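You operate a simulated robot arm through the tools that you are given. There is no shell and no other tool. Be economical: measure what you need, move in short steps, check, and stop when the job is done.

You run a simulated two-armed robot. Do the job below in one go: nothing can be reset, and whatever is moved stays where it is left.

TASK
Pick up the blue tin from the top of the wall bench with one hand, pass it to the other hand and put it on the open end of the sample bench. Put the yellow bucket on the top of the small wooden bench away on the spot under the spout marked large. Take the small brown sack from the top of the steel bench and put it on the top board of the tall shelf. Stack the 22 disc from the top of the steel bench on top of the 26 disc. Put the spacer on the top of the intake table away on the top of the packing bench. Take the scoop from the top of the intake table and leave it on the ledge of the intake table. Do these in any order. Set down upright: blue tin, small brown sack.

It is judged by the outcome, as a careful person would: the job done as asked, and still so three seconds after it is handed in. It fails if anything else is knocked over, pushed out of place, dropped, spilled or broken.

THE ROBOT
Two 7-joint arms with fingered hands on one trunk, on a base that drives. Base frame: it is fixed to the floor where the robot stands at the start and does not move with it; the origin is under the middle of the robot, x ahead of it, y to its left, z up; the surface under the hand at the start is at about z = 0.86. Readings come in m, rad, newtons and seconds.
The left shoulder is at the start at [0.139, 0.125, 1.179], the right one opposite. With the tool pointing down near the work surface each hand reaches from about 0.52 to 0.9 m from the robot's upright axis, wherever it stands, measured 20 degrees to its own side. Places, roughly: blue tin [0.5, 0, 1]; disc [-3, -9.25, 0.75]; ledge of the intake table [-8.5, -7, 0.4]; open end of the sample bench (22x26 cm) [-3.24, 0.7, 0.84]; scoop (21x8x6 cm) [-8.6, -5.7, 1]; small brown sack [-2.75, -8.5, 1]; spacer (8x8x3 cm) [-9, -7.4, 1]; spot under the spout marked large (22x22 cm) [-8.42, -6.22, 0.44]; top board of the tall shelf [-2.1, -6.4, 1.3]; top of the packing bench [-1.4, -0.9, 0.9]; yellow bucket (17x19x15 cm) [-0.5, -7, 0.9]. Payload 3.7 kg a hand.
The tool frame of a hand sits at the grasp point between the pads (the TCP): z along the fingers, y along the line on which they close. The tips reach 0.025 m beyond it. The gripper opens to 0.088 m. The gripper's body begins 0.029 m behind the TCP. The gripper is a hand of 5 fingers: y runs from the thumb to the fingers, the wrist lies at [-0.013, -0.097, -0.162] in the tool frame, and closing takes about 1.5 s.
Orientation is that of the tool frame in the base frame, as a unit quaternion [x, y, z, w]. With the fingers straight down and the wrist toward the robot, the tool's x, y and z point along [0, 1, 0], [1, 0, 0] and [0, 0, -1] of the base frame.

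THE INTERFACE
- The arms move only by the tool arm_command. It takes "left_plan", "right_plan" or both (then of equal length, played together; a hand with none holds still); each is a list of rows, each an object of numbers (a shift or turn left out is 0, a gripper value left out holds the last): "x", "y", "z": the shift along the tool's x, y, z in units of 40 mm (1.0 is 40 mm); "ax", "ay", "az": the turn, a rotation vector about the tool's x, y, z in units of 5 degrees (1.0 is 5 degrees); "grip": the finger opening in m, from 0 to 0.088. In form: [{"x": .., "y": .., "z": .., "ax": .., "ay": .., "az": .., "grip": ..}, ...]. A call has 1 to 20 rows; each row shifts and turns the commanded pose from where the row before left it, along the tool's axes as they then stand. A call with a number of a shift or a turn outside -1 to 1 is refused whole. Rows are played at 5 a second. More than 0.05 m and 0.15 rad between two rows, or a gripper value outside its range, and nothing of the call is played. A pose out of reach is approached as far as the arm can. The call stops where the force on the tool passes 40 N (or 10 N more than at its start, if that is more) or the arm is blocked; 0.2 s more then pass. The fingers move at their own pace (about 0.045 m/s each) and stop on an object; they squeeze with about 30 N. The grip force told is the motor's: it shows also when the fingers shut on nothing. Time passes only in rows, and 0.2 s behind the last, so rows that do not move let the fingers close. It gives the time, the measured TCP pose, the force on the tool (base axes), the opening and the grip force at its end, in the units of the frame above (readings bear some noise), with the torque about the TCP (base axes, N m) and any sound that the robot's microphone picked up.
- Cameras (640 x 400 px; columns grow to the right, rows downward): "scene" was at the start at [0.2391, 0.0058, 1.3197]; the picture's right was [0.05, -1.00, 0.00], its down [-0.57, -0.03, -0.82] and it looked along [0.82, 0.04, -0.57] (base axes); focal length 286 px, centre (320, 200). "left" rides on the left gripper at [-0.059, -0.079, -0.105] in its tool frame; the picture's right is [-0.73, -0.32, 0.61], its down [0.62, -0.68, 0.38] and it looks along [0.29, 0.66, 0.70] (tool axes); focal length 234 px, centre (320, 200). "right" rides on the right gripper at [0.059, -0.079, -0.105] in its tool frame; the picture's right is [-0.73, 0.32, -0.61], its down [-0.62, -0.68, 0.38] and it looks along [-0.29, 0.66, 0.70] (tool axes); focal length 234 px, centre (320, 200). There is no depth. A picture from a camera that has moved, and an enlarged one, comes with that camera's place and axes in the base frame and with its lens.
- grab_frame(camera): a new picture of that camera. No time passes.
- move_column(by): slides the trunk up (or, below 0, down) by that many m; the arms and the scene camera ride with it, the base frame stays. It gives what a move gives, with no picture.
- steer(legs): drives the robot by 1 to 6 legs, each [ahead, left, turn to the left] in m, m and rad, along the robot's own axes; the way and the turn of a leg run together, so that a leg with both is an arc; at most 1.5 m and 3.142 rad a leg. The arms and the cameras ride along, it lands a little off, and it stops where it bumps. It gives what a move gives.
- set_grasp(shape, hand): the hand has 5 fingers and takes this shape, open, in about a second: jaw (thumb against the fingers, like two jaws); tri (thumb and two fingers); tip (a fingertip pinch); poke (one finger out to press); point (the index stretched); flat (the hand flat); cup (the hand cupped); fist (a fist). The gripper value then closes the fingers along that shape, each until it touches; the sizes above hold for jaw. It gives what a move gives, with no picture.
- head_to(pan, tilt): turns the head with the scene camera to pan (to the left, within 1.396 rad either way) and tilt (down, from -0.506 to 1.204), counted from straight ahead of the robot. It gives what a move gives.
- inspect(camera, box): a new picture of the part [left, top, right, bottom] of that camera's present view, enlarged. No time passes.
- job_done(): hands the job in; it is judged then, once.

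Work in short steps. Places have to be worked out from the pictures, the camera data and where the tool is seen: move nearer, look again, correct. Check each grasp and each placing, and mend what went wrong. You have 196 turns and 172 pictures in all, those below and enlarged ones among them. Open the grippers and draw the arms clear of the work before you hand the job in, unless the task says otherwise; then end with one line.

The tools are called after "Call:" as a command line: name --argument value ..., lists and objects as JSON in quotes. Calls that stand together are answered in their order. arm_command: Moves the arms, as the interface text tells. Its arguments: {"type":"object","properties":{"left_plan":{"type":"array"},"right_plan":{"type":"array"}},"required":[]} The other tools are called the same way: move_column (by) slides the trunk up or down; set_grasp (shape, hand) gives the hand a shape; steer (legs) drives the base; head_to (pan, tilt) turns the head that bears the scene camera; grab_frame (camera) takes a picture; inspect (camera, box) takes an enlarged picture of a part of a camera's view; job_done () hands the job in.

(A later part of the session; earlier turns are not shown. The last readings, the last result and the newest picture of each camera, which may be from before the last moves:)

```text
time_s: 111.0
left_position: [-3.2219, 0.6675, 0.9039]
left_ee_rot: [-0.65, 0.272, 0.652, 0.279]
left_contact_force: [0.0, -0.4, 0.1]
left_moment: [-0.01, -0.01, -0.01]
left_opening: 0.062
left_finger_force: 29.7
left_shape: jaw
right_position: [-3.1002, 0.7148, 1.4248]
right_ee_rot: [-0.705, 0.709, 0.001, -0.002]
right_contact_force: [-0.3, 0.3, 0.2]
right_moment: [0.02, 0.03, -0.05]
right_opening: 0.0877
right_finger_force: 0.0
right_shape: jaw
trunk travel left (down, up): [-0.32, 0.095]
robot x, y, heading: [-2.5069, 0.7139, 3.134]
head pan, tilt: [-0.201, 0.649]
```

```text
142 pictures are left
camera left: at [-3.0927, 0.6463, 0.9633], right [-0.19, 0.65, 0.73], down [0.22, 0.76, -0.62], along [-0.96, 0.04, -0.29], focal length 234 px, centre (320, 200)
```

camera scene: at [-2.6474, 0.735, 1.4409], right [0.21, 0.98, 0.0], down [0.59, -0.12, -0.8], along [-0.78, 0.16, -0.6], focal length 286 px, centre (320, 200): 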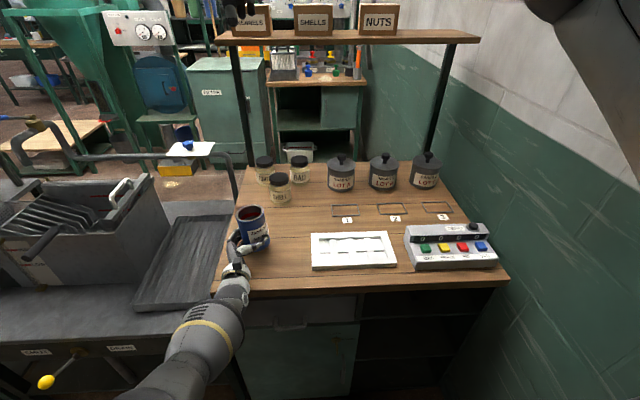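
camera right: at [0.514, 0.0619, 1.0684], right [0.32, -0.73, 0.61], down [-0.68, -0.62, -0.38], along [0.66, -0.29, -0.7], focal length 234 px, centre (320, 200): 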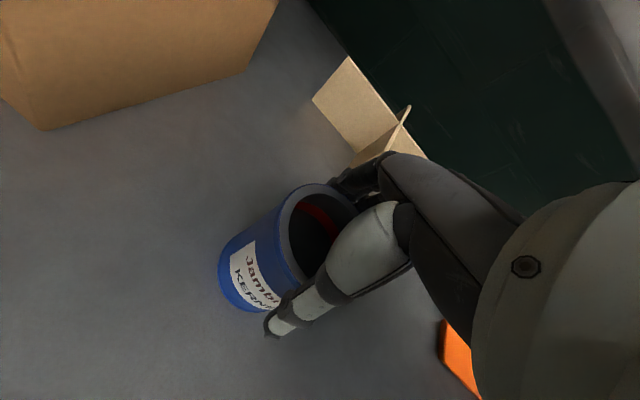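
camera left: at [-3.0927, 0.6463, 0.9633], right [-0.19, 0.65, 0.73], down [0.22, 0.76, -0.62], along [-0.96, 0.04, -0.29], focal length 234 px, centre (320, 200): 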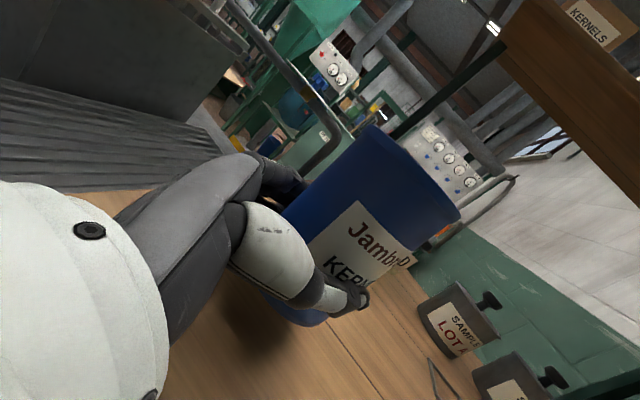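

The tin's bottom is about 2.6 cm above the wood over a clear spot. I'll lower by trunk in small steps.

Call:
move_column --by -0.02

Call:
move_column --by -0.005

Call:
inspect --camera "scene" --box '[180, 170, 320, 310]'

```text
time_s: 111.6
left_position: [-3.221, 0.6677, 0.8862]
left_ee_rot: [-0.649, 0.272, 0.654, 0.278]
left_contact_force: [4.0, 0.1, 11.8]
left_moment: [-0.65, -0.55, 0.19]
left_opening: 0.0621
left_finger_force: 30.4
left_shape: jaw
right_position: [-3.0998, 0.7167, 1.4033]
right_ee_rot: [-0.706, 0.709, 0.0, -0.002]
right_contact_force: [0.1, 0.5, 0.0]
right_moment: [0.01, -0.03, 0.0]
right_opening: 0.0878
right_finger_force: 0.0
right_shape: jaw
trunk travel left (down, up): [-0.3, 0.115]
robot x, y, heading: [-2.5098, 0.7164, 3.136]
head pan, tilt: [-0.201, 0.649]
```

```text
time_s: 112.2
left_position: [-3.2207, 0.6682, 0.8854]
left_ee_rot: [-0.648, 0.273, 0.655, 0.277]
left_contact_force: [3.6, -1.5, 30.8]
left_moment: [-1.59, -1.07, 0.14]
left_opening: 0.0619
left_finger_force: 30.3
left_shape: jaw
right_position: [-3.0971, 0.7163, 1.4014]
right_ee_rot: [-0.704, 0.71, 0.002, -0.003]
right_contact_force: [-0.2, -0.5, -0.5]
right_moment: [-0.04, 0.0, 0.0]
right_opening: 0.0876
right_finger_force: 0.1
right_shape: jaw
trunk travel left (down, up): [-0.295, 0.12]
robot x, y, heading: [-2.5121, 0.712, 3.13]
head pan, tilt: [-0.201, 0.649]
```

```text
2.86 times, centred on (250, 240) of scene
camera zoom: at [-2.658, 0.7354, 1.4158], right [0.21, 0.98, 0.0], down [0.59, -0.12, -0.8], along [-0.78, 0.16, -0.6], focal length 818 px, centre (520, 86)
```

zoom: 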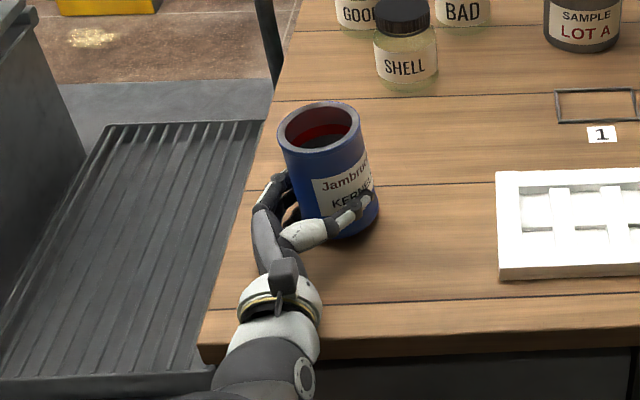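

The tin touches the wood at about 30 N. I'll ease up 3 mm and open the fingers.

Call:
move_column --by 0.003

Call:
arm_command --left_plan '[{"grip": 0.07}, {"grip": 0.08}, {"grip": 0.088}, {"grip": 0.088}]'

Call:
inspect --camera "scene" --box '[180, 170, 320, 310]'

```text
time_s: 112.7
left_position: [-3.2217, 0.6671, 0.8856]
left_ee_rot: [-0.649, 0.272, 0.655, 0.277]
left_contact_force: [0.2, -2.1, 24.1]
left_moment: [-1.26, -0.76, -0.01]
left_opening: 0.0618
left_finger_force: 29.9
left_shape: jaw
right_position: [-3.0983, 0.7154, 1.4029]
right_ee_rot: [-0.705, 0.709, 0.001, -0.002]
right_contact_force: [0.0, 0.8, -0.9]
right_moment: [-0.01, 0.01, 0.01]
right_opening: 0.0876
right_finger_force: 0.1
right_shape: jaw
trunk travel left (down, up): [-0.298, 0.118]
robot x, y, heading: [-2.5082, 0.715, 3.135]
head pan, tilt: [-0.201, 0.649]
```

```text
time_s: 113.7
left_position: [-3.2215, 0.6679, 0.8852]
left_ee_rot: [-0.648, 0.272, 0.655, 0.277]
left_contact_force: [0.4, -1.7, 24.0]
left_moment: [-1.22, -0.68, -0.05]
left_opening: 0.0878
left_finger_force: 0.1
left_shape: jaw
right_position: [-3.0978, 0.7159, 1.4024]
right_ee_rot: [-0.705, 0.709, 0.002, -0.003]
right_contact_force: [-0.3, 0.2, -0.8]
right_moment: [-0.03, 0.02, -0.02]
right_opening: 0.0878
right_finger_force: 0.0
right_shape: jaw
trunk travel left (down, up): [-0.298, 0.118]
robot x, y, heading: [-2.5091, 0.7163, 3.133]
head pan, tilt: [-0.201, 0.649]
```

```text
2.86 times, centred on (250, 240) of scene
camera zoom: at [-2.6574, 0.7353, 1.4184], right [0.21, 0.98, 0.0], down [0.59, -0.12, -0.8], along [-0.78, 0.16, -0.6], focal length 818 px, centre (520, 86)
```

zoom: 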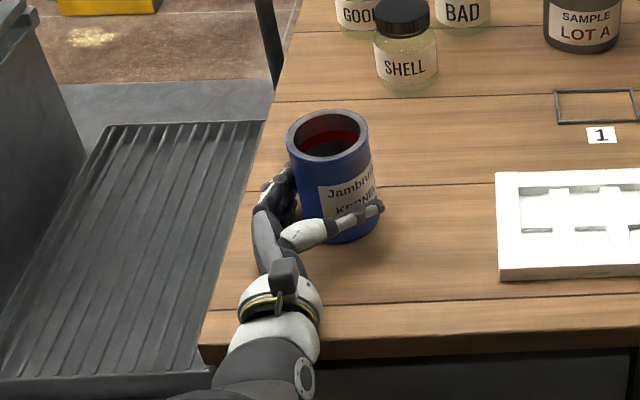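

The tin stands on its own. The remaining load is the wrist resting on the bench, so I'll raise the trunk 2 cm and withdraw the base diagonally along the fingers.

Call:
move_column --by 0.02

Call:
steer --legs '[[-0.12, 0.12, 0]]'

Call:
grab_frame --camera "scene"

```text
time_s: 114.4
left_position: [-3.2233, 0.6675, 0.899]
left_ee_rot: [0.653, -0.271, -0.65, -0.279]
left_contact_force: [-0.2, 0.6, 0.2]
left_moment: [0.07, 0.02, 0.01]
left_opening: 0.088
left_finger_force: 0.1
left_shape: jaw
right_position: [-3.1025, 0.7164, 1.4196]
right_ee_rot: [-0.705, 0.71, 0.0, -0.001]
right_contact_force: [-0.1, -0.8, -0.8]
right_moment: [-0.02, -0.01, -0.02]
right_opening: 0.0879
right_finger_force: 0.1
right_shape: jaw
trunk travel left (down, up): [-0.318, 0.097]
robot x, y, heading: [-2.5053, 0.7181, 3.136]
head pan, tilt: [-0.201, 0.649]
```

```text
time_s: 116.1
left_position: [-3.1032, 0.5486, 0.9014]
left_ee_rot: [-0.651, 0.272, 0.651, 0.28]
left_contact_force: [0.3, 0.1, 0.4]
left_moment: [-0.04, 0.01, 0.0]
left_opening: 0.0879
left_finger_force: 0.1
left_shape: jaw
right_position: [-2.9828, 0.5954, 1.4218]
right_ee_rot: [-0.704, 0.71, 0.0, -0.002]
right_contact_force: [0.2, -0.1, -0.9]
right_moment: [0.02, 0.01, 0.05]
right_opening: 0.0877
right_finger_force: 0.1
right_shape: jaw
trunk travel left (down, up): [-0.318, 0.097]
robot x, y, heading: [-2.3933, 0.5957, 3.13]
head pan, tilt: [-0.201, 0.649]
```

```text
139 pictures are left
camera scene: at [-2.5308, 0.615, 1.4386], right [0.21, 0.98, 0.0], down [0.59, -0.13, -0.8], along [-0.78, 0.17, -0.6], focal length 286 px, centre (320, 200)
```

scene: 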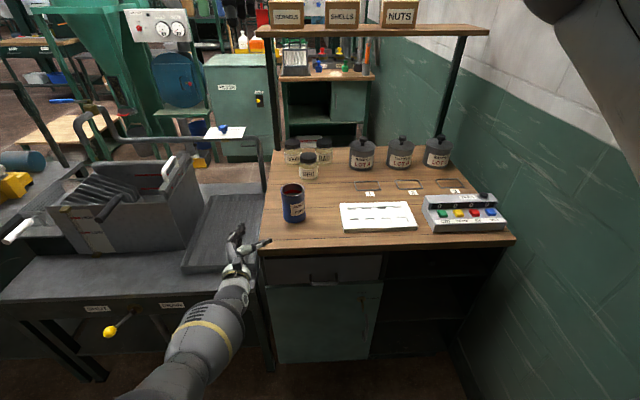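

The blue tin is upright on the open end. I'll lift the left hand and turn both arms back to a compact, fingers-down driving pose.

Call:
arm_command --left_plan '[{"x": -1, "ax": 1}, {"x": -1, "ax": 1}, {"x": -1, "ax": 1}, {"x": -1, "ax": 1}, {"x": -1, "ax": 1}, {"x": -1, "ax": 1}, {"ax": 1}, {"ax": 1}, {"ax": 1}, {"ay": 1}, {"ay": 1}, {"ay": 1}, {"ay": 1}, {"ay": 1}, {"ay": 1}, {"ay": 1}, {"ay": 1}, {"ay": 1}, {"ay": 1}, {"ay": 1}]' --right_plan '[{}, {}, {"x": -0.9, "y": -0.3}, {"x": -0.9, "y": -0.3}, {"x": -0.9, "y": -0.3}, {"x": -0.9, "y": -0.3}, {"x": -0.9, "y": -0.3}, {"x": -0.9, "y": -0.3}, {}, {}, {}, {}, {}, {}, {}, {}, {}, {}, {}, {}]'

Call:
arm_command --left_plan '[{"ay": 1}, {"ay": 1}, {"ay": 1}, {"ay": 1}, {"ay": 1}, {"ay": 1}, {"ay": 1}, {"x": 0.8, "y": -0.85}, {"x": 0.8, "y": -0.85}, {"x": 0.8, "y": -0.85}, {"x": 0.8, "y": -0.85}, {"x": 0.8, "y": -0.85}, {"x": 0.8, "y": -0.85}, {}]'

Call:
head_to --pan 1.2 --tilt 0.4

Call:
grab_frame --camera "scene"

```text
time_s: 120.3
left_position: [-3.1054, 0.5466, 1.1406]
left_ee_rot: [-0.661, 0.675, 0.23, 0.232]
left_contact_force: [-0.3, 0.4, 0.0]
left_moment: [0.01, -0.03, 0.04]
left_opening: 0.0876
left_finger_force: 0.1
left_shape: jaw
right_position: [-2.9106, 0.8123, 1.4193]
right_ee_rot: [-0.704, 0.71, 0.0, -0.002]
right_contact_force: [0.3, -0.7, -0.8]
right_moment: [-0.01, 0.0, 0.01]
right_opening: 0.0877
right_finger_force: 0.0
right_shape: jaw
trunk travel left (down, up): [-0.318, 0.097]
robot x, y, heading: [-2.3927, 0.5965, 3.131]
head pan, tilt: [-0.201, 0.649]
```

```text
time_s: 123.3
left_position: [-2.9728, 0.2918, 0.9915]
left_ee_rot: [-0.656, 0.732, 0.142, 0.116]
left_contact_force: [0.3, 0.9, 0.4]
left_moment: [-0.02, 0.02, 0.0]
left_opening: 0.0877
left_finger_force: 0.2
left_shape: jaw
left hand out of reach, approached as far as the arm can: row 1, 2, 3, 4, 5, 6, 7, 8
right_position: [-2.9109, 0.8136, 1.4206]
right_ee_rot: [-0.704, 0.71, 0.001, -0.001]
right_contact_force: [-0.6, 0.1, 0.0]
right_moment: [0.0, -0.02, -0.02]
right_opening: 0.088
right_finger_force: 0.1
right_shape: jaw
trunk travel left (down, up): [-0.318, 0.097]
robot x, y, heading: [-2.3921, 0.5937, 3.131]
head pan, tilt: [-0.201, 0.649]
```

```text
time_s: 124.8
left_position: [-2.9732, 0.2892, 0.992]
left_ee_rot: [-0.657, 0.731, 0.144, 0.115]
left_contact_force: [0.2, 0.3, 0.4]
left_moment: [-0.02, 0.01, 0.02]
left_opening: 0.0874
left_finger_force: 0.1
left_shape: jaw
right_position: [-2.91, 0.8129, 1.4208]
right_ee_rot: [-0.704, 0.71, 0.001, 0.0]
right_contact_force: [-0.5, -0.5, -0.4]
right_moment: [0.0, -0.01, -0.01]
right_opening: 0.0876
right_finger_force: 0.0
right_shape: jaw
trunk travel left (down, up): [-0.318, 0.097]
robot x, y, heading: [-2.3942, 0.5933, 3.126]
head pan, tilt: [1.201, 0.4]
```

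```text
138 pictures are left
camera scene: at [-2.4806, 0.5114, 1.461], right [-0.93, 0.37, 0.0], down [0.14, 0.36, -0.92], along [-0.34, -0.86, -0.39], focal length 286 px, centre (320, 200)
```

scene: 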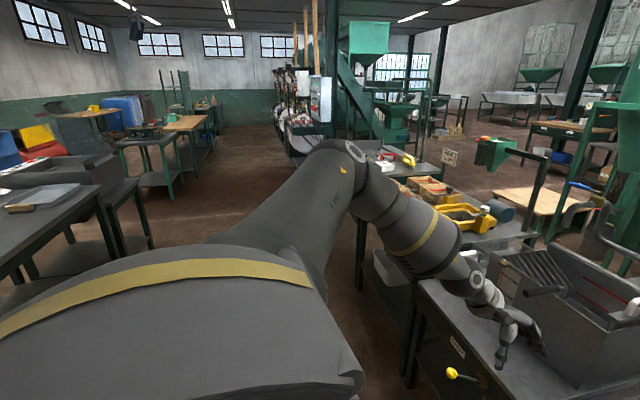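

The left wrist lagged near a limit. I'll raise the left hand away from the counter and see whether it settles fingers-down.

Call:
arm_command --left_plan '[{"z": -1}, {"z": -1}, {"z": -1}, {"z": -1}, {}, {}]'

```text
time_s: 126.2
left_position: [-2.985, 0.2182, 1.1324]
left_ee_rot: [-0.655, 0.732, 0.144, 0.117]
left_contact_force: [0.9, -0.5, -0.3]
left_moment: [0.02, 0.01, 0.02]
left_opening: 0.0876
left_finger_force: 0.0
left_shape: jaw
left hand out of reach, approached as far as the arm can: row 1, 2, 3, 4
right_position: [-2.9096, 0.8133, 1.4206]
right_ee_rot: [-0.704, 0.71, 0.0, -0.001]
right_contact_force: [0.7, 0.0, -0.1]
right_moment: [0.01, -0.02, 0.02]
right_opening: 0.0879
right_finger_force: 0.0
right_shape: jaw
trunk travel left (down, up): [-0.318, 0.097]
robot x, y, heading: [-2.3895, 0.5938, 3.132]
head pan, tilt: [1.201, 0.4]
```

Call:
arm_command --left_plan '[{"x": -0.77, "y": -0.4, "z": -0.48}, {"x": -0.77, "y": -0.4, "z": -0.48}, {"x": -0.77, "y": -0.4, "z": -0.48}, {"x": -0.77, "y": -0.4, "z": -0.48}, {"x": -0.77, "y": -0.4, "z": -0.48}, {"ay": 1}, {"ay": 1}, {"ay": 1}, {"ay": 1}, {}]'

Call:
head_to --pan 0.5 --tilt 0.6

Call:
grab_frame --camera "scene"

```text
time_s: 128.4
left_position: [-3.055, 0.1613, 1.2261]
left_ee_rot: [-0.67, 0.741, 0.027, -0.013]
left_contact_force: [-0.1, -0.4, -0.4]
left_moment: [-0.02, -0.02, -0.01]
left_opening: 0.0875
left_finger_force: 0.1
left_shape: jaw
left hand out of reach, approached as far as the arm can: row 1, 2, 3, 4, 5, 6, 7, 8, 9
right_position: [-2.9095, 0.8126, 1.4212]
right_ee_rot: [-0.704, 0.71, -0.001, -0.001]
right_contact_force: [-0.3, 0.4, 0.3]
right_moment: [0.03, 0.01, -0.03]
right_opening: 0.0881
right_finger_force: 0.1
right_shape: jaw
trunk travel left (down, up): [-0.318, 0.097]
robot x, y, heading: [-2.3908, 0.5956, 3.135]
head pan, tilt: [1.201, 0.4]
```

```text
time_s: 129.5
left_position: [-3.0537, 0.1606, 1.2269]
left_ee_rot: [-0.67, 0.742, 0.028, -0.013]
left_contact_force: [-0.2, 0.4, -1.0]
left_moment: [0.01, -0.01, 0.02]
left_opening: 0.0879
left_finger_force: 0.0
left_shape: jaw
right_position: [-2.9089, 0.8121, 1.4212]
right_ee_rot: [-0.704, 0.71, 0.0, -0.002]
right_contact_force: [0.1, -0.3, -0.3]
right_moment: [0.01, 0.03, -0.03]
right_opening: 0.0876
right_finger_force: 0.1
right_shape: jaw
trunk travel left (down, up): [-0.318, 0.097]
robot x, y, heading: [-2.3922, 0.5941, 3.129]
head pan, tilt: [0.499, 0.6]
```

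```text
137 pictures are left
camera scene: at [-2.5242, 0.5557, 1.4429], right [-0.47, 0.88, 0.0], down [0.5, 0.27, -0.83], along [-0.73, -0.39, -0.56], focal length 286 px, centre (320, 200)
```

scene: 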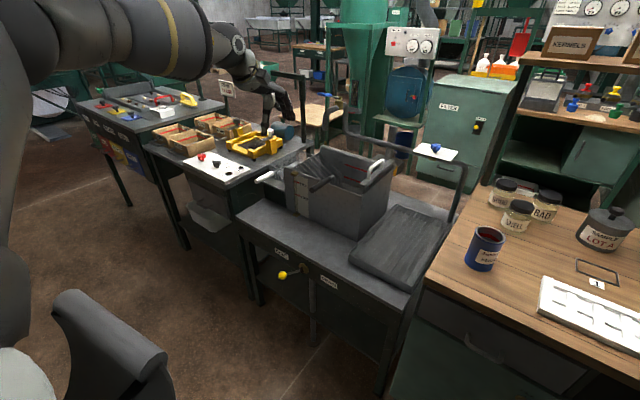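

Call:
arm_command --left_plan '[{"x": -0.9, "y": -0.7}, {"x": -0.9, "y": -0.7}, {"x": -0.9, "y": -0.7}, {"x": -0.9, "y": -0.7}, {}, {}]'

Call:
grab_frame --camera "scene"

```text
time_s: 130.9
left_position: [-3.0538, 0.1599, 1.2262]
left_ee_rot: [-0.671, 0.741, 0.027, -0.013]
left_contact_force: [0.6, 0.2, 0.9]
left_moment: [0.03, -0.01, -0.01]
left_opening: 0.0876
left_finger_force: 0.0
left_shape: jaw
left hand out of reach, approached as far as the arm can: row 1, 2, 3, 4
right_position: [-2.9093, 0.8116, 1.4214]
right_ee_rot: [-0.704, 0.71, 0.0, -0.001]
right_contact_force: [0.5, -0.7, 0.1]
right_moment: [0.0, -0.02, 0.03]
right_opening: 0.0878
right_finger_force: 0.1
right_shape: jaw
trunk travel left (down, up): [-0.318, 0.097]
robot x, y, heading: [-2.3886, 0.5956, 3.13]
head pan, tilt: [0.499, 0.6]
```

```text
136 pictures are left
camera scene: at [-2.5242, 0.5558, 1.4428], right [-0.47, 0.88, 0.0], down [0.5, 0.27, -0.83], along [-0.73, -0.39, -0.56], focal length 286 px, centre (320, 200)
```

scene: 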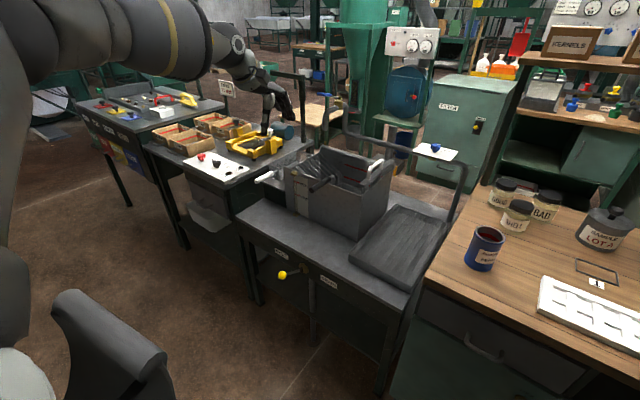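

The arm has no room in this posture. I'll turn it back toward the side-grasp orientation, which it reached cleanly before, then bring it nearer.

Call:
arm_command --left_plan '[{"ay": -1}, {"ay": -1}, {"ay": -1}, {"ay": -1}, {"ay": -1}, {"ay": -1}, {"ay": -1}, {"ay": -1}, {"ay": -1}, {"ay": -1}, {"ay": -1}, {"ay": -1}, {"ay": -1}, {"ay": -1}, {"ay": -1}, {"ay": -1}, {"ay": -1}, {"ay": -1}, {}]'

Call:
grab_frame --camera "scene"

```text
time_s: 134.9
left_position: [-3.0329, 0.1772, 1.2343]
left_ee_rot: [-0.456, 0.533, 0.494, 0.514]
left_contact_force: [0.0, 0.1, 1.1]
left_moment: [-0.02, 0.06, 0.0]
left_opening: 0.0877
left_finger_force: 0.1
left_shape: jaw
left hand out of reach, approached as far as the arm can: row 12, 13, 14, 15, 16, 18
right_position: [-2.9101, 0.814, 1.421]
right_ee_rot: [-0.704, 0.71, -0.001, -0.002]
right_contact_force: [-0.1, -0.4, 0.4]
right_moment: [0.0, 0.04, -0.05]
right_opening: 0.0876
right_finger_force: 0.1
right_shape: jaw
trunk travel left (down, up): [-0.318, 0.097]
robot x, y, heading: [-2.3895, 0.5953, 3.133]
head pan, tilt: [0.499, 0.6]
```

```text
135 pictures are left
camera scene: at [-2.5244, 0.5562, 1.4428], right [-0.47, 0.88, 0.0], down [0.5, 0.27, -0.83], along [-0.73, -0.39, -0.56], focal length 286 px, centre (320, 200)
```

scene: 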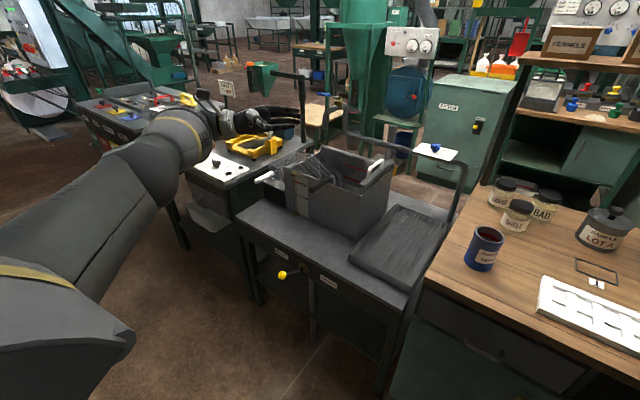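

Call:
arm_command --left_plan '[{"z": 0.8, "y": -0.5}, {"z": 0.8, "y": -0.5}, {"z": 0.8, "y": -0.5}, {"z": 0.8, "y": -0.5}, {"z": 0.8, "y": -0.5}, {}]'

Call:
arm_command --left_plan '[{"ay": 1}, {"ay": 1}, {"ay": 1}, {"ay": 1}, {"ay": 1}, {"ay": 1}, {"ay": 1}, {"ay": 1}, {"ay": 1}, {"ay": 1}, {"ay": 1}, {"ay": 1}, {"ay": 1}, {"ay": 1}, {"ay": 1}, {"ay": 1}, {"ay": 1}, {"ay": 1}, {}]'

Call:
grab_frame --camera "scene"

```text
time_s: 136.3
left_position: [-2.9188, 0.327, 1.2306]
left_ee_rot: [-0.456, 0.533, 0.494, 0.513]
left_contact_force: [-0.7, -0.1, -0.8]
left_moment: [0.04, -0.02, -0.03]
left_opening: 0.088
left_finger_force: 0.0
left_shape: jaw
right_position: [-2.9106, 0.8129, 1.4212]
right_ee_rot: [-0.704, 0.711, 0.0, -0.002]
right_contact_force: [0.0, 0.6, 0.3]
right_moment: [-0.02, 0.0, 0.03]
right_opening: 0.0881
right_finger_force: 0.1
right_shape: jaw
trunk travel left (down, up): [-0.318, 0.097]
robot x, y, heading: [-2.3933, 0.5937, 3.129]
head pan, tilt: [0.499, 0.6]
```

```text
time_s: 140.3
left_position: [-3.1026, 0.2115, 1.159]
left_ee_rot: [-0.669, 0.742, 0.027, -0.013]
left_contact_force: [0.3, 0.0, -0.5]
left_moment: [0.02, -0.01, -0.02]
left_opening: 0.0877
left_finger_force: 0.2
left_shape: jaw
left hand out of reach, approached as far as the arm can: row 7, 8, 9, 10, 11, 12, 13, 14, 15, 16, 17, 18
right_position: [-2.9095, 0.8117, 1.4203]
right_ee_rot: [-0.704, 0.71, 0.0, -0.001]
right_contact_force: [-0.2, -0.7, -0.7]
right_moment: [-0.01, -0.02, -0.01]
right_opening: 0.0879
right_finger_force: 0.2
right_shape: jaw
trunk travel left (down, up): [-0.318, 0.097]
robot x, y, heading: [-2.3943, 0.5931, 3.134]
head pan, tilt: [0.499, 0.6]
```

```text
134 pictures are left
camera scene: at [-2.5239, 0.5556, 1.4429], right [-0.47, 0.88, 0.0], down [0.5, 0.27, -0.83], along [-0.73, -0.39, -0.56], focal length 286 px, centre (320, 200)
```

scene: 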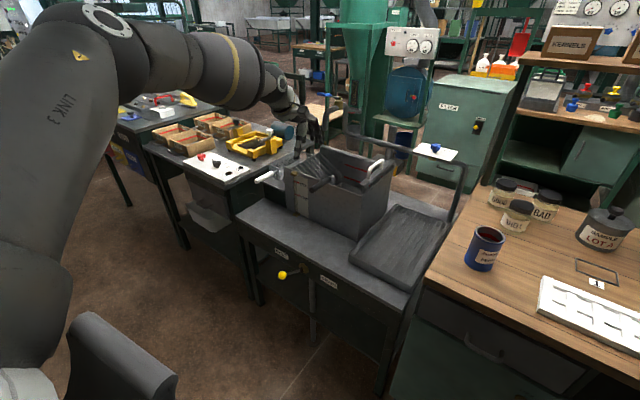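

Call:
arm_command --left_plan '[{"x": -0.8}, {"x": -0.8}, {"x": -0.8}, {"y": -0.8}, {"y": -0.8}, {}]'

```text
time_s: 141.7
left_position: [-3.1202, 0.233, 1.1515]
left_ee_rot: [-0.669, 0.742, 0.028, -0.011]
left_contact_force: [-1.1, 0.1, 0.1]
left_moment: [0.01, 0.01, -0.03]
left_opening: 0.088
left_finger_force: 0.1
left_shape: jaw
left hand out of reach, approached as far as the arm can: row 1, 2, 3, 4, 5
right_position: [-2.9104, 0.8136, 1.4213]
right_ee_rot: [-0.705, 0.71, 0.0, 0.0]
right_contact_force: [-0.3, 0.8, -0.6]
right_moment: [0.01, -0.03, 0.0]
right_opening: 0.0878
right_finger_force: 0.1
right_shape: jaw
trunk travel left (down, up): [-0.318, 0.097]
robot x, y, heading: [-2.3942, 0.5931, 3.131]
head pan, tilt: [0.499, 0.6]
```

I'll go back to the side orientation and carry the hand to the handover position (ahead 0.59, centre, high), where the elbow was low, then unwind from there.

Call:
arm_command --left_plan '[{"ay": -1}, {"ay": -1}, {"ay": -1}, {"ay": -1}, {"ay": -1}, {"ay": -1}, {"ay": -1}, {"ay": -1}, {"ay": -1}, {"ay": -1}, {"ay": -1}, {"ay": -1}, {"ay": -1}, {"ay": -1}, {"ay": -1}, {"ay": -1}, {"ay": -1}, {"ay": -1}, {}]'

Call:
arm_command --left_plan '[{"z": 1}, {"z": 1}, {"z": 1}, {"z": 1}, {"z": 1}, {"z": 1}, {"z": 1}, {"z": 1}, {"y": -1}, {"y": -1}, {"y": -1}, {}]'

Call:
grab_frame --camera "scene"

```text
time_s: 145.7
left_position: [-3.0734, 0.2615, 1.1619]
left_ee_rot: [-0.455, 0.533, 0.495, 0.514]
left_contact_force: [0.0, 0.4, 0.3]
left_moment: [0.03, 0.02, 0.03]
left_opening: 0.0877
left_finger_force: 0.1
left_shape: jaw
left hand out of reach, approached as far as the arm can: row 9, 10, 11, 12, 13, 14, 15, 16, 17, 18
right_position: [-2.9098, 0.8123, 1.4203]
right_ee_rot: [-0.705, 0.71, 0.0, -0.001]
right_contact_force: [-0.4, -0.2, -0.2]
right_moment: [-0.01, 0.03, 0.02]
right_opening: 0.0876
right_finger_force: 0.0
right_shape: jaw
trunk travel left (down, up): [-0.318, 0.097]
robot x, y, heading: [-2.3929, 0.5956, 3.134]
head pan, tilt: [0.499, 0.6]
```

```text
time_s: 148.3
left_position: [-2.9246, 0.5679, 1.1602]
left_ee_rot: [-0.456, 0.533, 0.494, 0.513]
left_contact_force: [0.2, 0.2, -0.5]
left_moment: [0.03, -0.02, 0.0]
left_opening: 0.0878
left_finger_force: 0.0
left_shape: jaw
right_position: [-2.9111, 0.8136, 1.4211]
right_ee_rot: [-0.704, 0.71, 0.0, -0.001]
right_contact_force: [-0.2, -0.6, -0.5]
right_moment: [-0.04, 0.0, 0.01]
right_opening: 0.0875
right_finger_force: 0.0
right_shape: jaw
trunk travel left (down, up): [-0.318, 0.097]
robot x, y, heading: [-2.3917, 0.5975, 3.129]
head pan, tilt: [0.499, 0.6]
```

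```text
133 pictures are left
camera scene: at [-2.5251, 0.5563, 1.4427], right [-0.47, 0.88, 0.0], down [0.5, 0.27, -0.82], along [-0.73, -0.39, -0.57], focal length 286 px, centre (320, 200)
```

scene: 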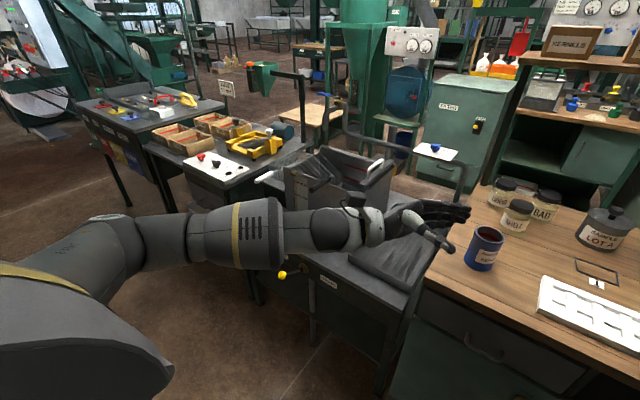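

Call:
arm_command --left_plan '[{"x": -1}, {"x": -1}, {"x": -1}, {"x": -1, "az": -0.9}, {"x": -1}, {"y": -0.8}, {"z": 0.8}, {"z": 0.8}, {}]'

Call:
grab_frame --camera "scene"

```text
time_s: 150.3
left_position: [-2.8777, 0.6235, 1.3611]
left_ee_rot: [-0.477, 0.515, 0.474, 0.532]
left_contact_force: [1.0, 0.3, 0.2]
left_moment: [0.03, 0.01, -0.02]
left_opening: 0.0877
left_finger_force: 0.2
left_shape: jaw
right_position: [-2.9099, 0.8121, 1.4209]
right_ee_rot: [-0.704, 0.71, 0.001, -0.002]
right_contact_force: [1.0, -0.1, 0.1]
right_moment: [-0.01, 0.04, 0.0]
right_opening: 0.0876
right_finger_force: 0.1
right_shape: jaw
trunk travel left (down, up): [-0.318, 0.097]
robot x, y, heading: [-2.3897, 0.5932, 3.135]
head pan, tilt: [0.499, 0.6]
```

```text
132 pictures are left
camera scene: at [-2.5241, 0.5551, 1.4429], right [-0.47, 0.88, 0.0], down [0.5, 0.27, -0.82], along [-0.73, -0.39, -0.57], focal length 286 px, centre (320, 200)
```

scene: 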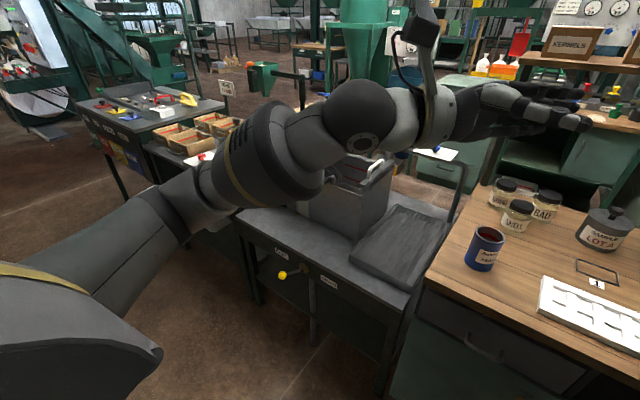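

Call:
arm_command --left_plan '[{"z": -0.7}, {"z": -0.7, "ay": 1}, {"z": -0.7, "ay": 1}, {"z": -0.7, "ay": 1}, {"ay": 1, "x": 0.2, "z": -0.6}, {"ay": 1, "x": 0.2, "z": -0.6}, {"ay": 1, "x": 0.3, "z": -0.5}, {"ay": 1, "x": 0.3, "z": -0.5}, {"ay": 1}, {"ay": 1}, {"ay": 1}, {"ay": 1}, {"ay": 1}, {"ay": 1}, {"ay": 1}, {"ay": 1}, {"ay": 1}, {"ay": 1}, {"ay": 1}, {}]'

Call:
grab_frame --camera "scene"

```text
time_s: 154.5
left_position: [-2.8979, 0.416, 1.363]
left_ee_rot: [-0.671, 0.741, -0.003, 0.011]
left_contact_force: [-0.1, -1.1, 0.0]
left_moment: [-0.02, 0.03, -0.04]
left_opening: 0.0879
left_finger_force: 0.1
left_shape: jaw
right_position: [-2.9096, 0.812, 1.4213]
right_ee_rot: [-0.704, 0.71, -0.001, -0.001]
right_contact_force: [1.2, 0.3, -0.6]
right_moment: [-0.01, -0.02, -0.02]
right_opening: 0.0876
right_finger_force: 0.1
right_shape: jaw
trunk travel left (down, up): [-0.318, 0.097]
robot x, y, heading: [-2.3914, 0.5924, 3.133]
head pan, tilt: [0.499, 0.6]
```

```text
131 pictures are left
camera scene: at [-2.5242, 0.5555, 1.4428], right [-0.47, 0.88, 0.0], down [0.5, 0.27, -0.83], along [-0.73, -0.39, -0.56], focal length 286 px, centre (320, 200)
```

scene: 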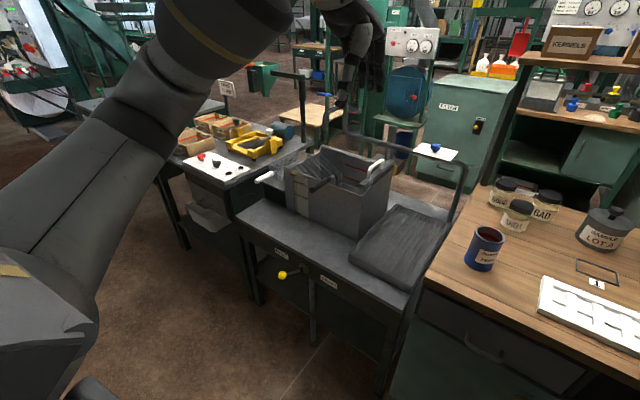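

The left hand is fingers-down and compact again. I'll head back south down the corridor to y≈-2.8 and look.

Call:
steer --legs '[[0.0, 0.5, 0], [0, 0, 1.58], [1.5, 0, 0], [1.4, 0, 0]]'

Call:
head_to --pan 0.0 --tilt 0.25

Call:
grab_frame --camera "scene"

```text
time_s: 176.7
left_position: [-2.2259, -3.2999, 1.3605]
left_ee_rot: [0.999, -0.047, -0.007, -0.01]
left_contact_force: [-0.2, -0.2, -0.8]
left_moment: [0.01, -0.03, 0.0]
left_opening: 0.0876
left_finger_force: 0.1
left_shape: jaw
right_position: [-2.6217, -3.3154, 1.4207]
right_ee_rot: [1.0, -0.002, 0.001, 0.001]
right_contact_force: [1.0, -0.6, -0.2]
right_moment: [0.01, -0.02, 0.0]
right_opening: 0.0875
right_finger_force: 0.2
right_shape: jaw
trunk travel left (down, up): [-0.318, 0.097]
robot x, y, heading: [-2.4078, -2.7967, -1.578]
head pan, tilt: [0.499, 0.6]
```

```text
time_s: 177.7
left_position: [-2.2255, -3.3002, 1.3617]
left_ee_rot: [0.999, -0.046, -0.008, -0.01]
left_contact_force: [0.6, -0.2, 0.7]
left_moment: [0.03, 0.04, 0.02]
left_opening: 0.0879
left_finger_force: 0.0
left_shape: jaw
right_position: [-2.6221, -3.313, 1.4212]
right_ee_rot: [1.0, -0.003, 0.001, 0.0]
right_contact_force: [0.4, 0.0, -0.1]
right_moment: [0.01, 0.0, -0.04]
right_opening: 0.0879
right_finger_force: 0.1
right_shape: jaw
trunk travel left (down, up): [-0.318, 0.097]
robot x, y, heading: [-2.4075, -2.7952, -1.572]
head pan, tilt: [0.0, 0.25]
```

```text
130 pictures are left
camera scene: at [-2.4083, -2.9412, 1.475], right [-1.0, 0.0, 0.0], down [0.0, 0.25, -0.97], along [0.0, -0.97, -0.25], focal length 286 px, centre (320, 200)
```

scene: 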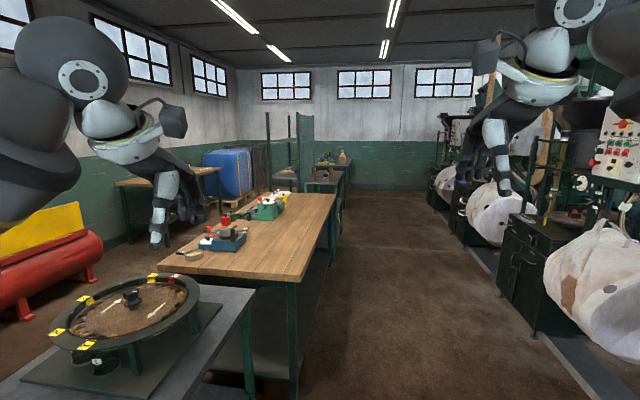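

South of here the aisle lies between the wood table (west edge x≈-2.4) and the machines (x≈-3.9). The tall shelf and the steel bench with the sack are ahead. I'll shift to x≈-3.0 and drive to y≈-6.

Call:
steer --legs '[[0, -0.6, 0], [1.5, 0, 0], [1.5, 0, 0], [0.3, 0, 0]]'

Call:
head_to --pan 0.1 --tilt 0.35

Call:
grab_frame --camera "scene"

Call:
head_to --pan 0.9 --tilt 0.25

Call:
grab_frame --camera "scene"

```text
time_s: 199.1
left_position: [-2.7998, -6.5934, 1.3601]
left_ee_rot: [0.999, -0.037, -0.007, -0.01]
left_contact_force: [-0.2, -1.1, 0.0]
left_moment: [0.0, 0.01, 0.01]
left_opening: 0.0877
left_finger_force: 0.2
left_shape: jaw
right_position: [-3.1971, -6.617, 1.421]
right_ee_rot: [1.0, 0.007, 0.001, 0.0]
right_contact_force: [-0.8, -0.5, -0.5]
right_moment: [-0.03, 0.01, -0.04]
right_opening: 0.0877
right_finger_force: 0.0
right_shape: jaw
trunk travel left (down, up): [-0.318, 0.097]
robot x, y, heading: [-2.9914, -6.0924, -1.561]
head pan, tilt: [0.0, 0.25]
```

```text
time_s: 199.8
left_position: [-2.8005, -6.5944, 1.3611]
left_ee_rot: [0.999, -0.037, -0.007, -0.01]
left_contact_force: [0.6, -0.1, -0.3]
left_moment: [-0.02, -0.02, 0.01]
left_opening: 0.0877
left_finger_force: 0.1
left_shape: jaw
right_position: [-3.1958, -6.6157, 1.4199]
right_ee_rot: [1.0, 0.007, 0.001, 0.002]
right_contact_force: [-0.1, 0.1, -0.6]
right_moment: [0.0, 0.02, -0.03]
right_opening: 0.0876
right_finger_force: 0.1
right_shape: jaw
trunk travel left (down, up): [-0.318, 0.097]
robot x, y, heading: [-2.9904, -6.0919, -1.56]
head pan, tilt: [0.099, 0.351]
```

```text
129 pictures are left
camera scene: at [-2.9796, -6.2382, 1.4656], right [-0.99, -0.11, 0.0], down [-0.04, 0.34, -0.94], along [0.11, -0.93, -0.34], focal length 286 px, centre (320, 200)
```

scene: 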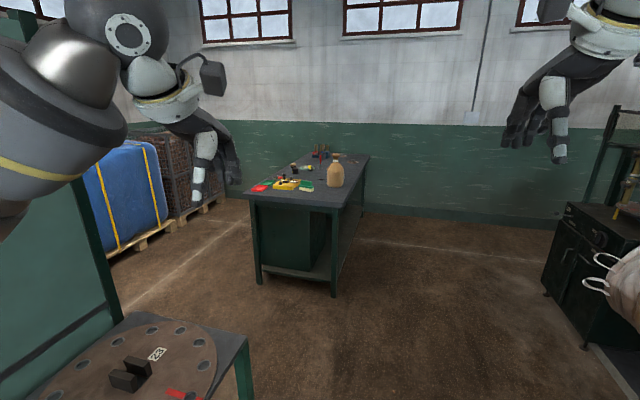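

```text
time_s: 200.9
left_position: [-2.8001, -6.5947, 1.3615]
left_ee_rot: [0.999, -0.037, -0.007, -0.01]
left_contact_force: [0.9, -0.4, -0.9]
left_moment: [-0.01, -0.02, 0.01]
left_opening: 0.088
left_finger_force: 0.0
left_shape: jaw
right_position: [-3.196, -6.6155, 1.4211]
right_ee_rot: [1.0, 0.007, 0.001, 0.001]
right_contact_force: [0.2, -0.2, -0.7]
right_moment: [0.01, -0.03, -0.01]
right_opening: 0.0877
right_finger_force: 0.0
right_shape: jaw
trunk travel left (down, up): [-0.318, 0.097]
robot x, y, heading: [-2.9901, -6.0878, -1.558]
head pan, tilt: [0.901, 0.25]
```

```text
128 pictures are left
camera scene: at [-2.9161, -6.2027, 1.475], right [-0.61, -0.79, 0.0], down [-0.2, 0.15, -0.97], along [0.77, -0.59, -0.25], focal length 286 px, centre (320, 200)
```

scene: 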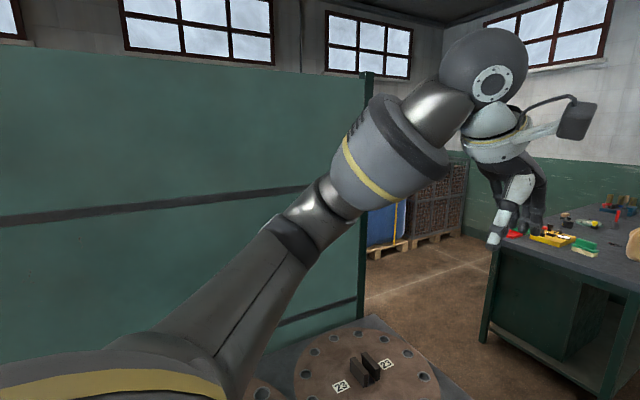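

Ahead is the steel bench with the sack on it. The green panel on the left, at about x=-2.3, looks like the tall shelf's back. I'll zoom in on the numbered stones and on the bench.

Call:
inspect --camera "scene" --box '[240, 300, 460, 400]'

Call:
inspect --camera "scene" --box '[480, 180, 640, 280]'

```text
2.91 times, centred on (350, 350) of scene
camera zoom: at [-2.9161, -6.2027, 1.475], right [-0.61, -0.79, 0.0], down [-0.2, 0.15, -0.97], along [0.77, -0.59, -0.25], focal length 833 px, centre (233, -236)
```

zoom: 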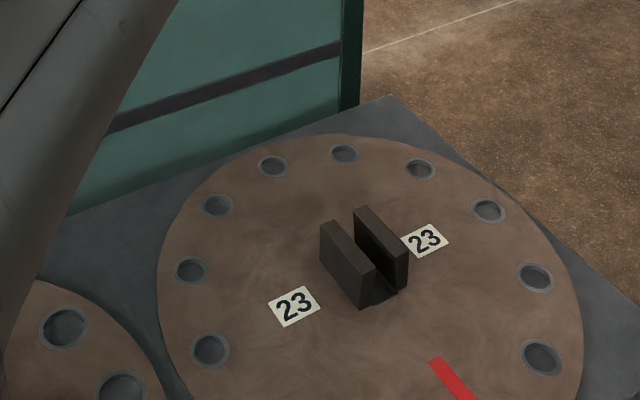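

```text
4.00 times, centred on (560, 230) of scene
camera zoom: at [-2.9161, -6.2027, 1.475], right [-0.61, -0.79, 0.0], down [-0.2, 0.15, -0.97], along [0.77, -0.59, -0.25], focal length 1146 px, centre (-640, 80)
```

zoom: 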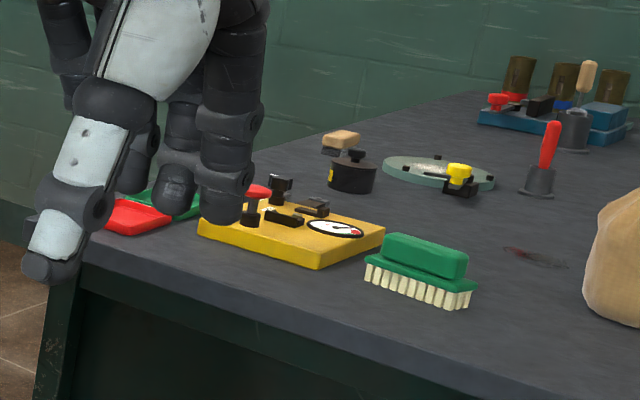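

The near table holds plate 23, not the one I want. The steel bench spans about x −2.25…−3.05, y −8.0…−9.45. I'll go to its west side and face it.

Call:
steer --legs '[[1.0, -0.5, 0], [1.4, -0.4, 0], [0, 0, 1.56]]'

Call:
head_to --pan -0.1 --tilt 0.6

Call:
grab_frame --camera "scene"

```text
time_s: 217.3
left_position: [-3.3681, -8.314, 1.3616]
left_ee_rot: [0.736, 0.677, -0.012, -0.002]
left_contact_force: [1.3, -0.1, 0.0]
left_moment: [0.04, -0.02, 0.0]
left_opening: 0.0877
left_finger_force: 0.0
left_shape: jaw
right_position: [-3.3509, -8.7103, 1.4208]
right_ee_rot: [0.705, 0.709, 0.002, 0.0]
right_contact_force: [0.1, 0.8, 0.6]
right_moment: [0.01, 0.01, 0.01]
right_opening: 0.0877
right_finger_force: 0.0
right_shape: jaw
trunk travel left (down, up): [-0.318, 0.097]
robot x, y, heading: [-3.8688, -8.5017, 0.005]
head pan, tilt: [0.901, 0.25]
```

```text
time_s: 218.6
left_position: [-3.369, -8.3146, 1.3622]
left_ee_rot: [0.736, 0.677, -0.012, -0.002]
left_contact_force: [0.2, 0.5, -0.7]
left_moment: [-0.01, 0.01, -0.03]
left_opening: 0.0879
left_finger_force: 0.1
left_shape: jaw
right_position: [-3.3516, -8.7111, 1.4211]
right_ee_rot: [0.705, 0.709, 0.001, 0.0]
right_contact_force: [-0.8, 0.4, 0.8]
right_moment: [0.0, -0.02, 0.01]
right_opening: 0.0876
right_finger_force: 0.0
right_shape: jaw
trunk travel left (down, up): [-0.318, 0.097]
robot x, y, heading: [-3.8732, -8.5008, -0.001]
head pan, tilt: [-0.099, 0.6]
```

```text
125 pictures are left
camera scene: at [-3.7301, -8.5075, 1.4429], right [-0.09, -1.0, 0.0], down [-0.56, 0.05, -0.83], along [0.82, -0.08, -0.56], focal length 286 px, centre (320, 200)
```

scene: 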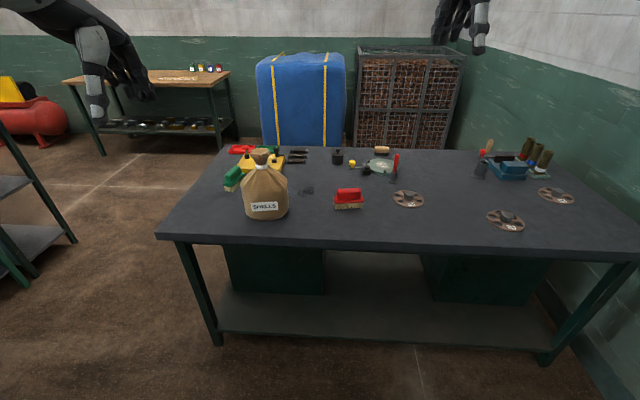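

Three small discs and the SHELLS sack are visible. I'll zoom in to read the numbers.

Call:
inspect --camera "scene" --box '[370, 150, 600, 250]'

Call:
inspect --camera "scene" --box '[210, 130, 370, 250]'

```text
2.78 times, centred on (485, 200) of scene
camera zoom: at [-3.7301, -8.5075, 1.4429], right [-0.09, -1.0, 0.0], down [-0.56, 0.05, -0.83], along [0.82, -0.08, -0.56], focal length 797 px, centre (-139, 200)
```

zoom: 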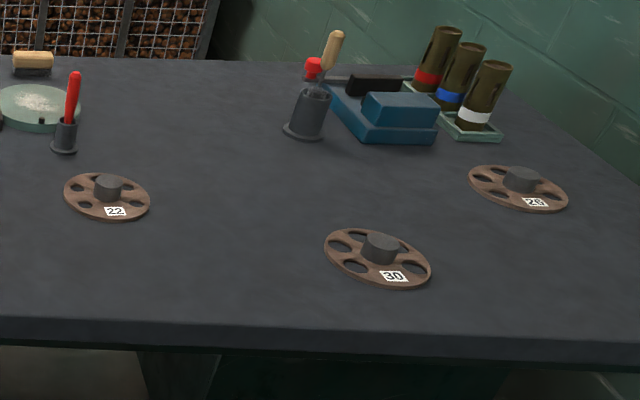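

```text
3.33 times, centred on (290, 190) of scene
camera zoom: at [-3.7301, -8.5075, 1.4429], right [-0.09, -1.0, 0.0], down [-0.56, 0.05, -0.83], along [0.82, -0.08, -0.56], focal length 955 px, centre (420, 233)
```

zoom: 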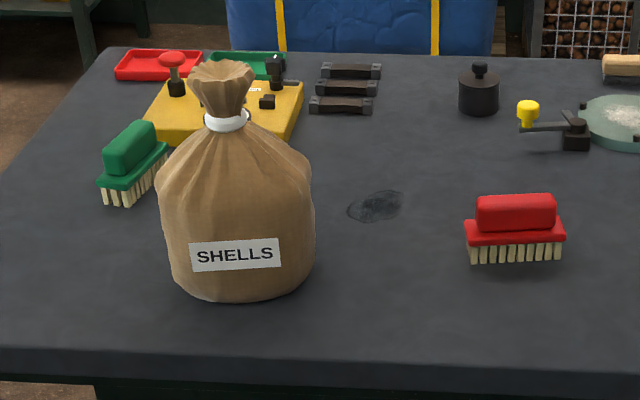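

I can read disc 22 at about (-2.82, -8.95), disc 26 at about (-2.85, -9.56), and 30 between them. Each has a central hub. I'll lower the trunk and move up so the right hand can reach disc 22.

Call:
steer --legs '[[0.33, -0.3, 0]]'

Call:
move_column --by -0.118

Call:
head_to --pan -0.25 --tilt 0.75

Call:
grab_frame --camera "scene"

Call:
grab_frame --camera "right"

```text
time_s: 221.8
left_position: [-3.0386, -8.6109, 1.3614]
left_ee_rot: [0.735, 0.678, -0.013, -0.001]
left_contact_force: [1.0, 0.1, 0.5]
left_moment: [-0.04, 0.02, 0.0]
left_opening: 0.0877
left_finger_force: 0.1
left_shape: jaw
right_position: [-3.0203, -9.0067, 1.4215]
right_ee_rot: [0.705, 0.71, 0.001, 0.0]
right_contact_force: [-0.1, 0.5, -0.7]
right_moment: [0.0, -0.01, -0.02]
right_opening: 0.0876
right_finger_force: 0.0
right_shape: jaw
trunk travel left (down, up): [-0.318, 0.097]
robot x, y, heading: [-3.5425, -8.7979, 0.007]
head pan, tilt: [-0.099, 0.6]
```

```text
time_s: 223.3
left_position: [-3.0421, -8.6111, 1.2436]
left_ee_rot: [0.735, 0.678, -0.012, -0.001]
left_contact_force: [0.1, -0.9, 0.2]
left_moment: [0.0, -0.02, 0.03]
left_opening: 0.0877
left_finger_force: 0.1
left_shape: jaw
right_position: [-3.0238, -9.0069, 1.3044]
right_ee_rot: [0.704, 0.71, 0.003, 0.001]
right_contact_force: [-0.6, -0.2, -0.8]
right_moment: [-0.02, -0.01, -0.02]
right_opening: 0.0878
right_finger_force: 0.1
right_shape: jaw
trunk travel left (down, up): [-0.2, 0.215]
robot x, y, heading: [-3.5423, -8.7983, 0.01]
head pan, tilt: [-0.099, 0.6]
```

```text
time_s: 224.0
left_position: [-3.0394, -8.6109, 1.2433]
left_ee_rot: [0.735, 0.678, -0.013, -0.002]
left_contact_force: [-0.2, 1.1, 1.3]
left_moment: [0.0, -0.03, 0.04]
left_opening: 0.088
left_finger_force: 0.0
left_shape: jaw
right_position: [-3.0203, -9.0066, 1.3025]
right_ee_rot: [0.705, 0.709, 0.002, 0.001]
right_contact_force: [-0.3, -0.7, -0.3]
right_moment: [-0.01, -0.01, 0.03]
right_opening: 0.0878
right_finger_force: 0.1
right_shape: jaw
trunk travel left (down, up): [-0.2, 0.215]
robot x, y, heading: [-3.5416, -8.7975, 0.002]
head pan, tilt: [-0.25, 0.75]
```

```text
122 pictures are left
camera scene: at [-3.3112, -8.8158, 1.3073], right [-0.24, -0.97, 0.0], down [-0.66, 0.16, -0.73], along [0.71, -0.18, -0.68], focal length 286 px, centre (320, 200)
```

scene: 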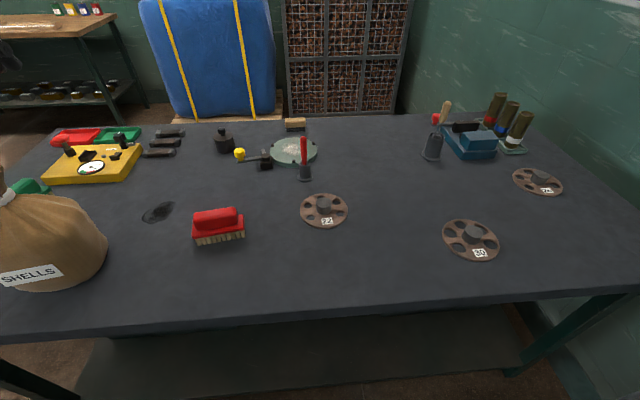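

```text
121 pictures are left
camera right: at [-3.1005, -8.9495, 1.4083], right [0.33, -0.72, 0.61], down [-0.68, -0.63, -0.39], along [0.66, -0.28, -0.69], focal length 234 px, centre (320, 200)
```

right: 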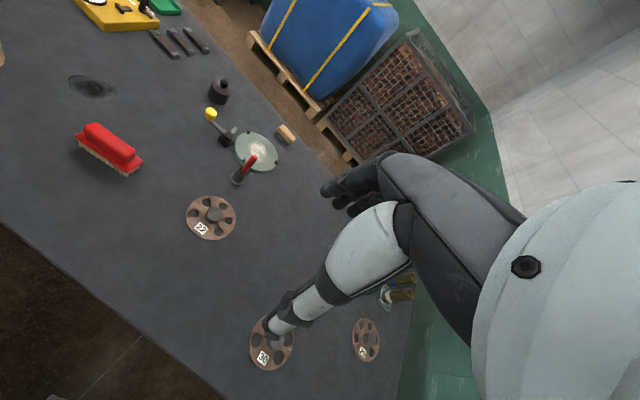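

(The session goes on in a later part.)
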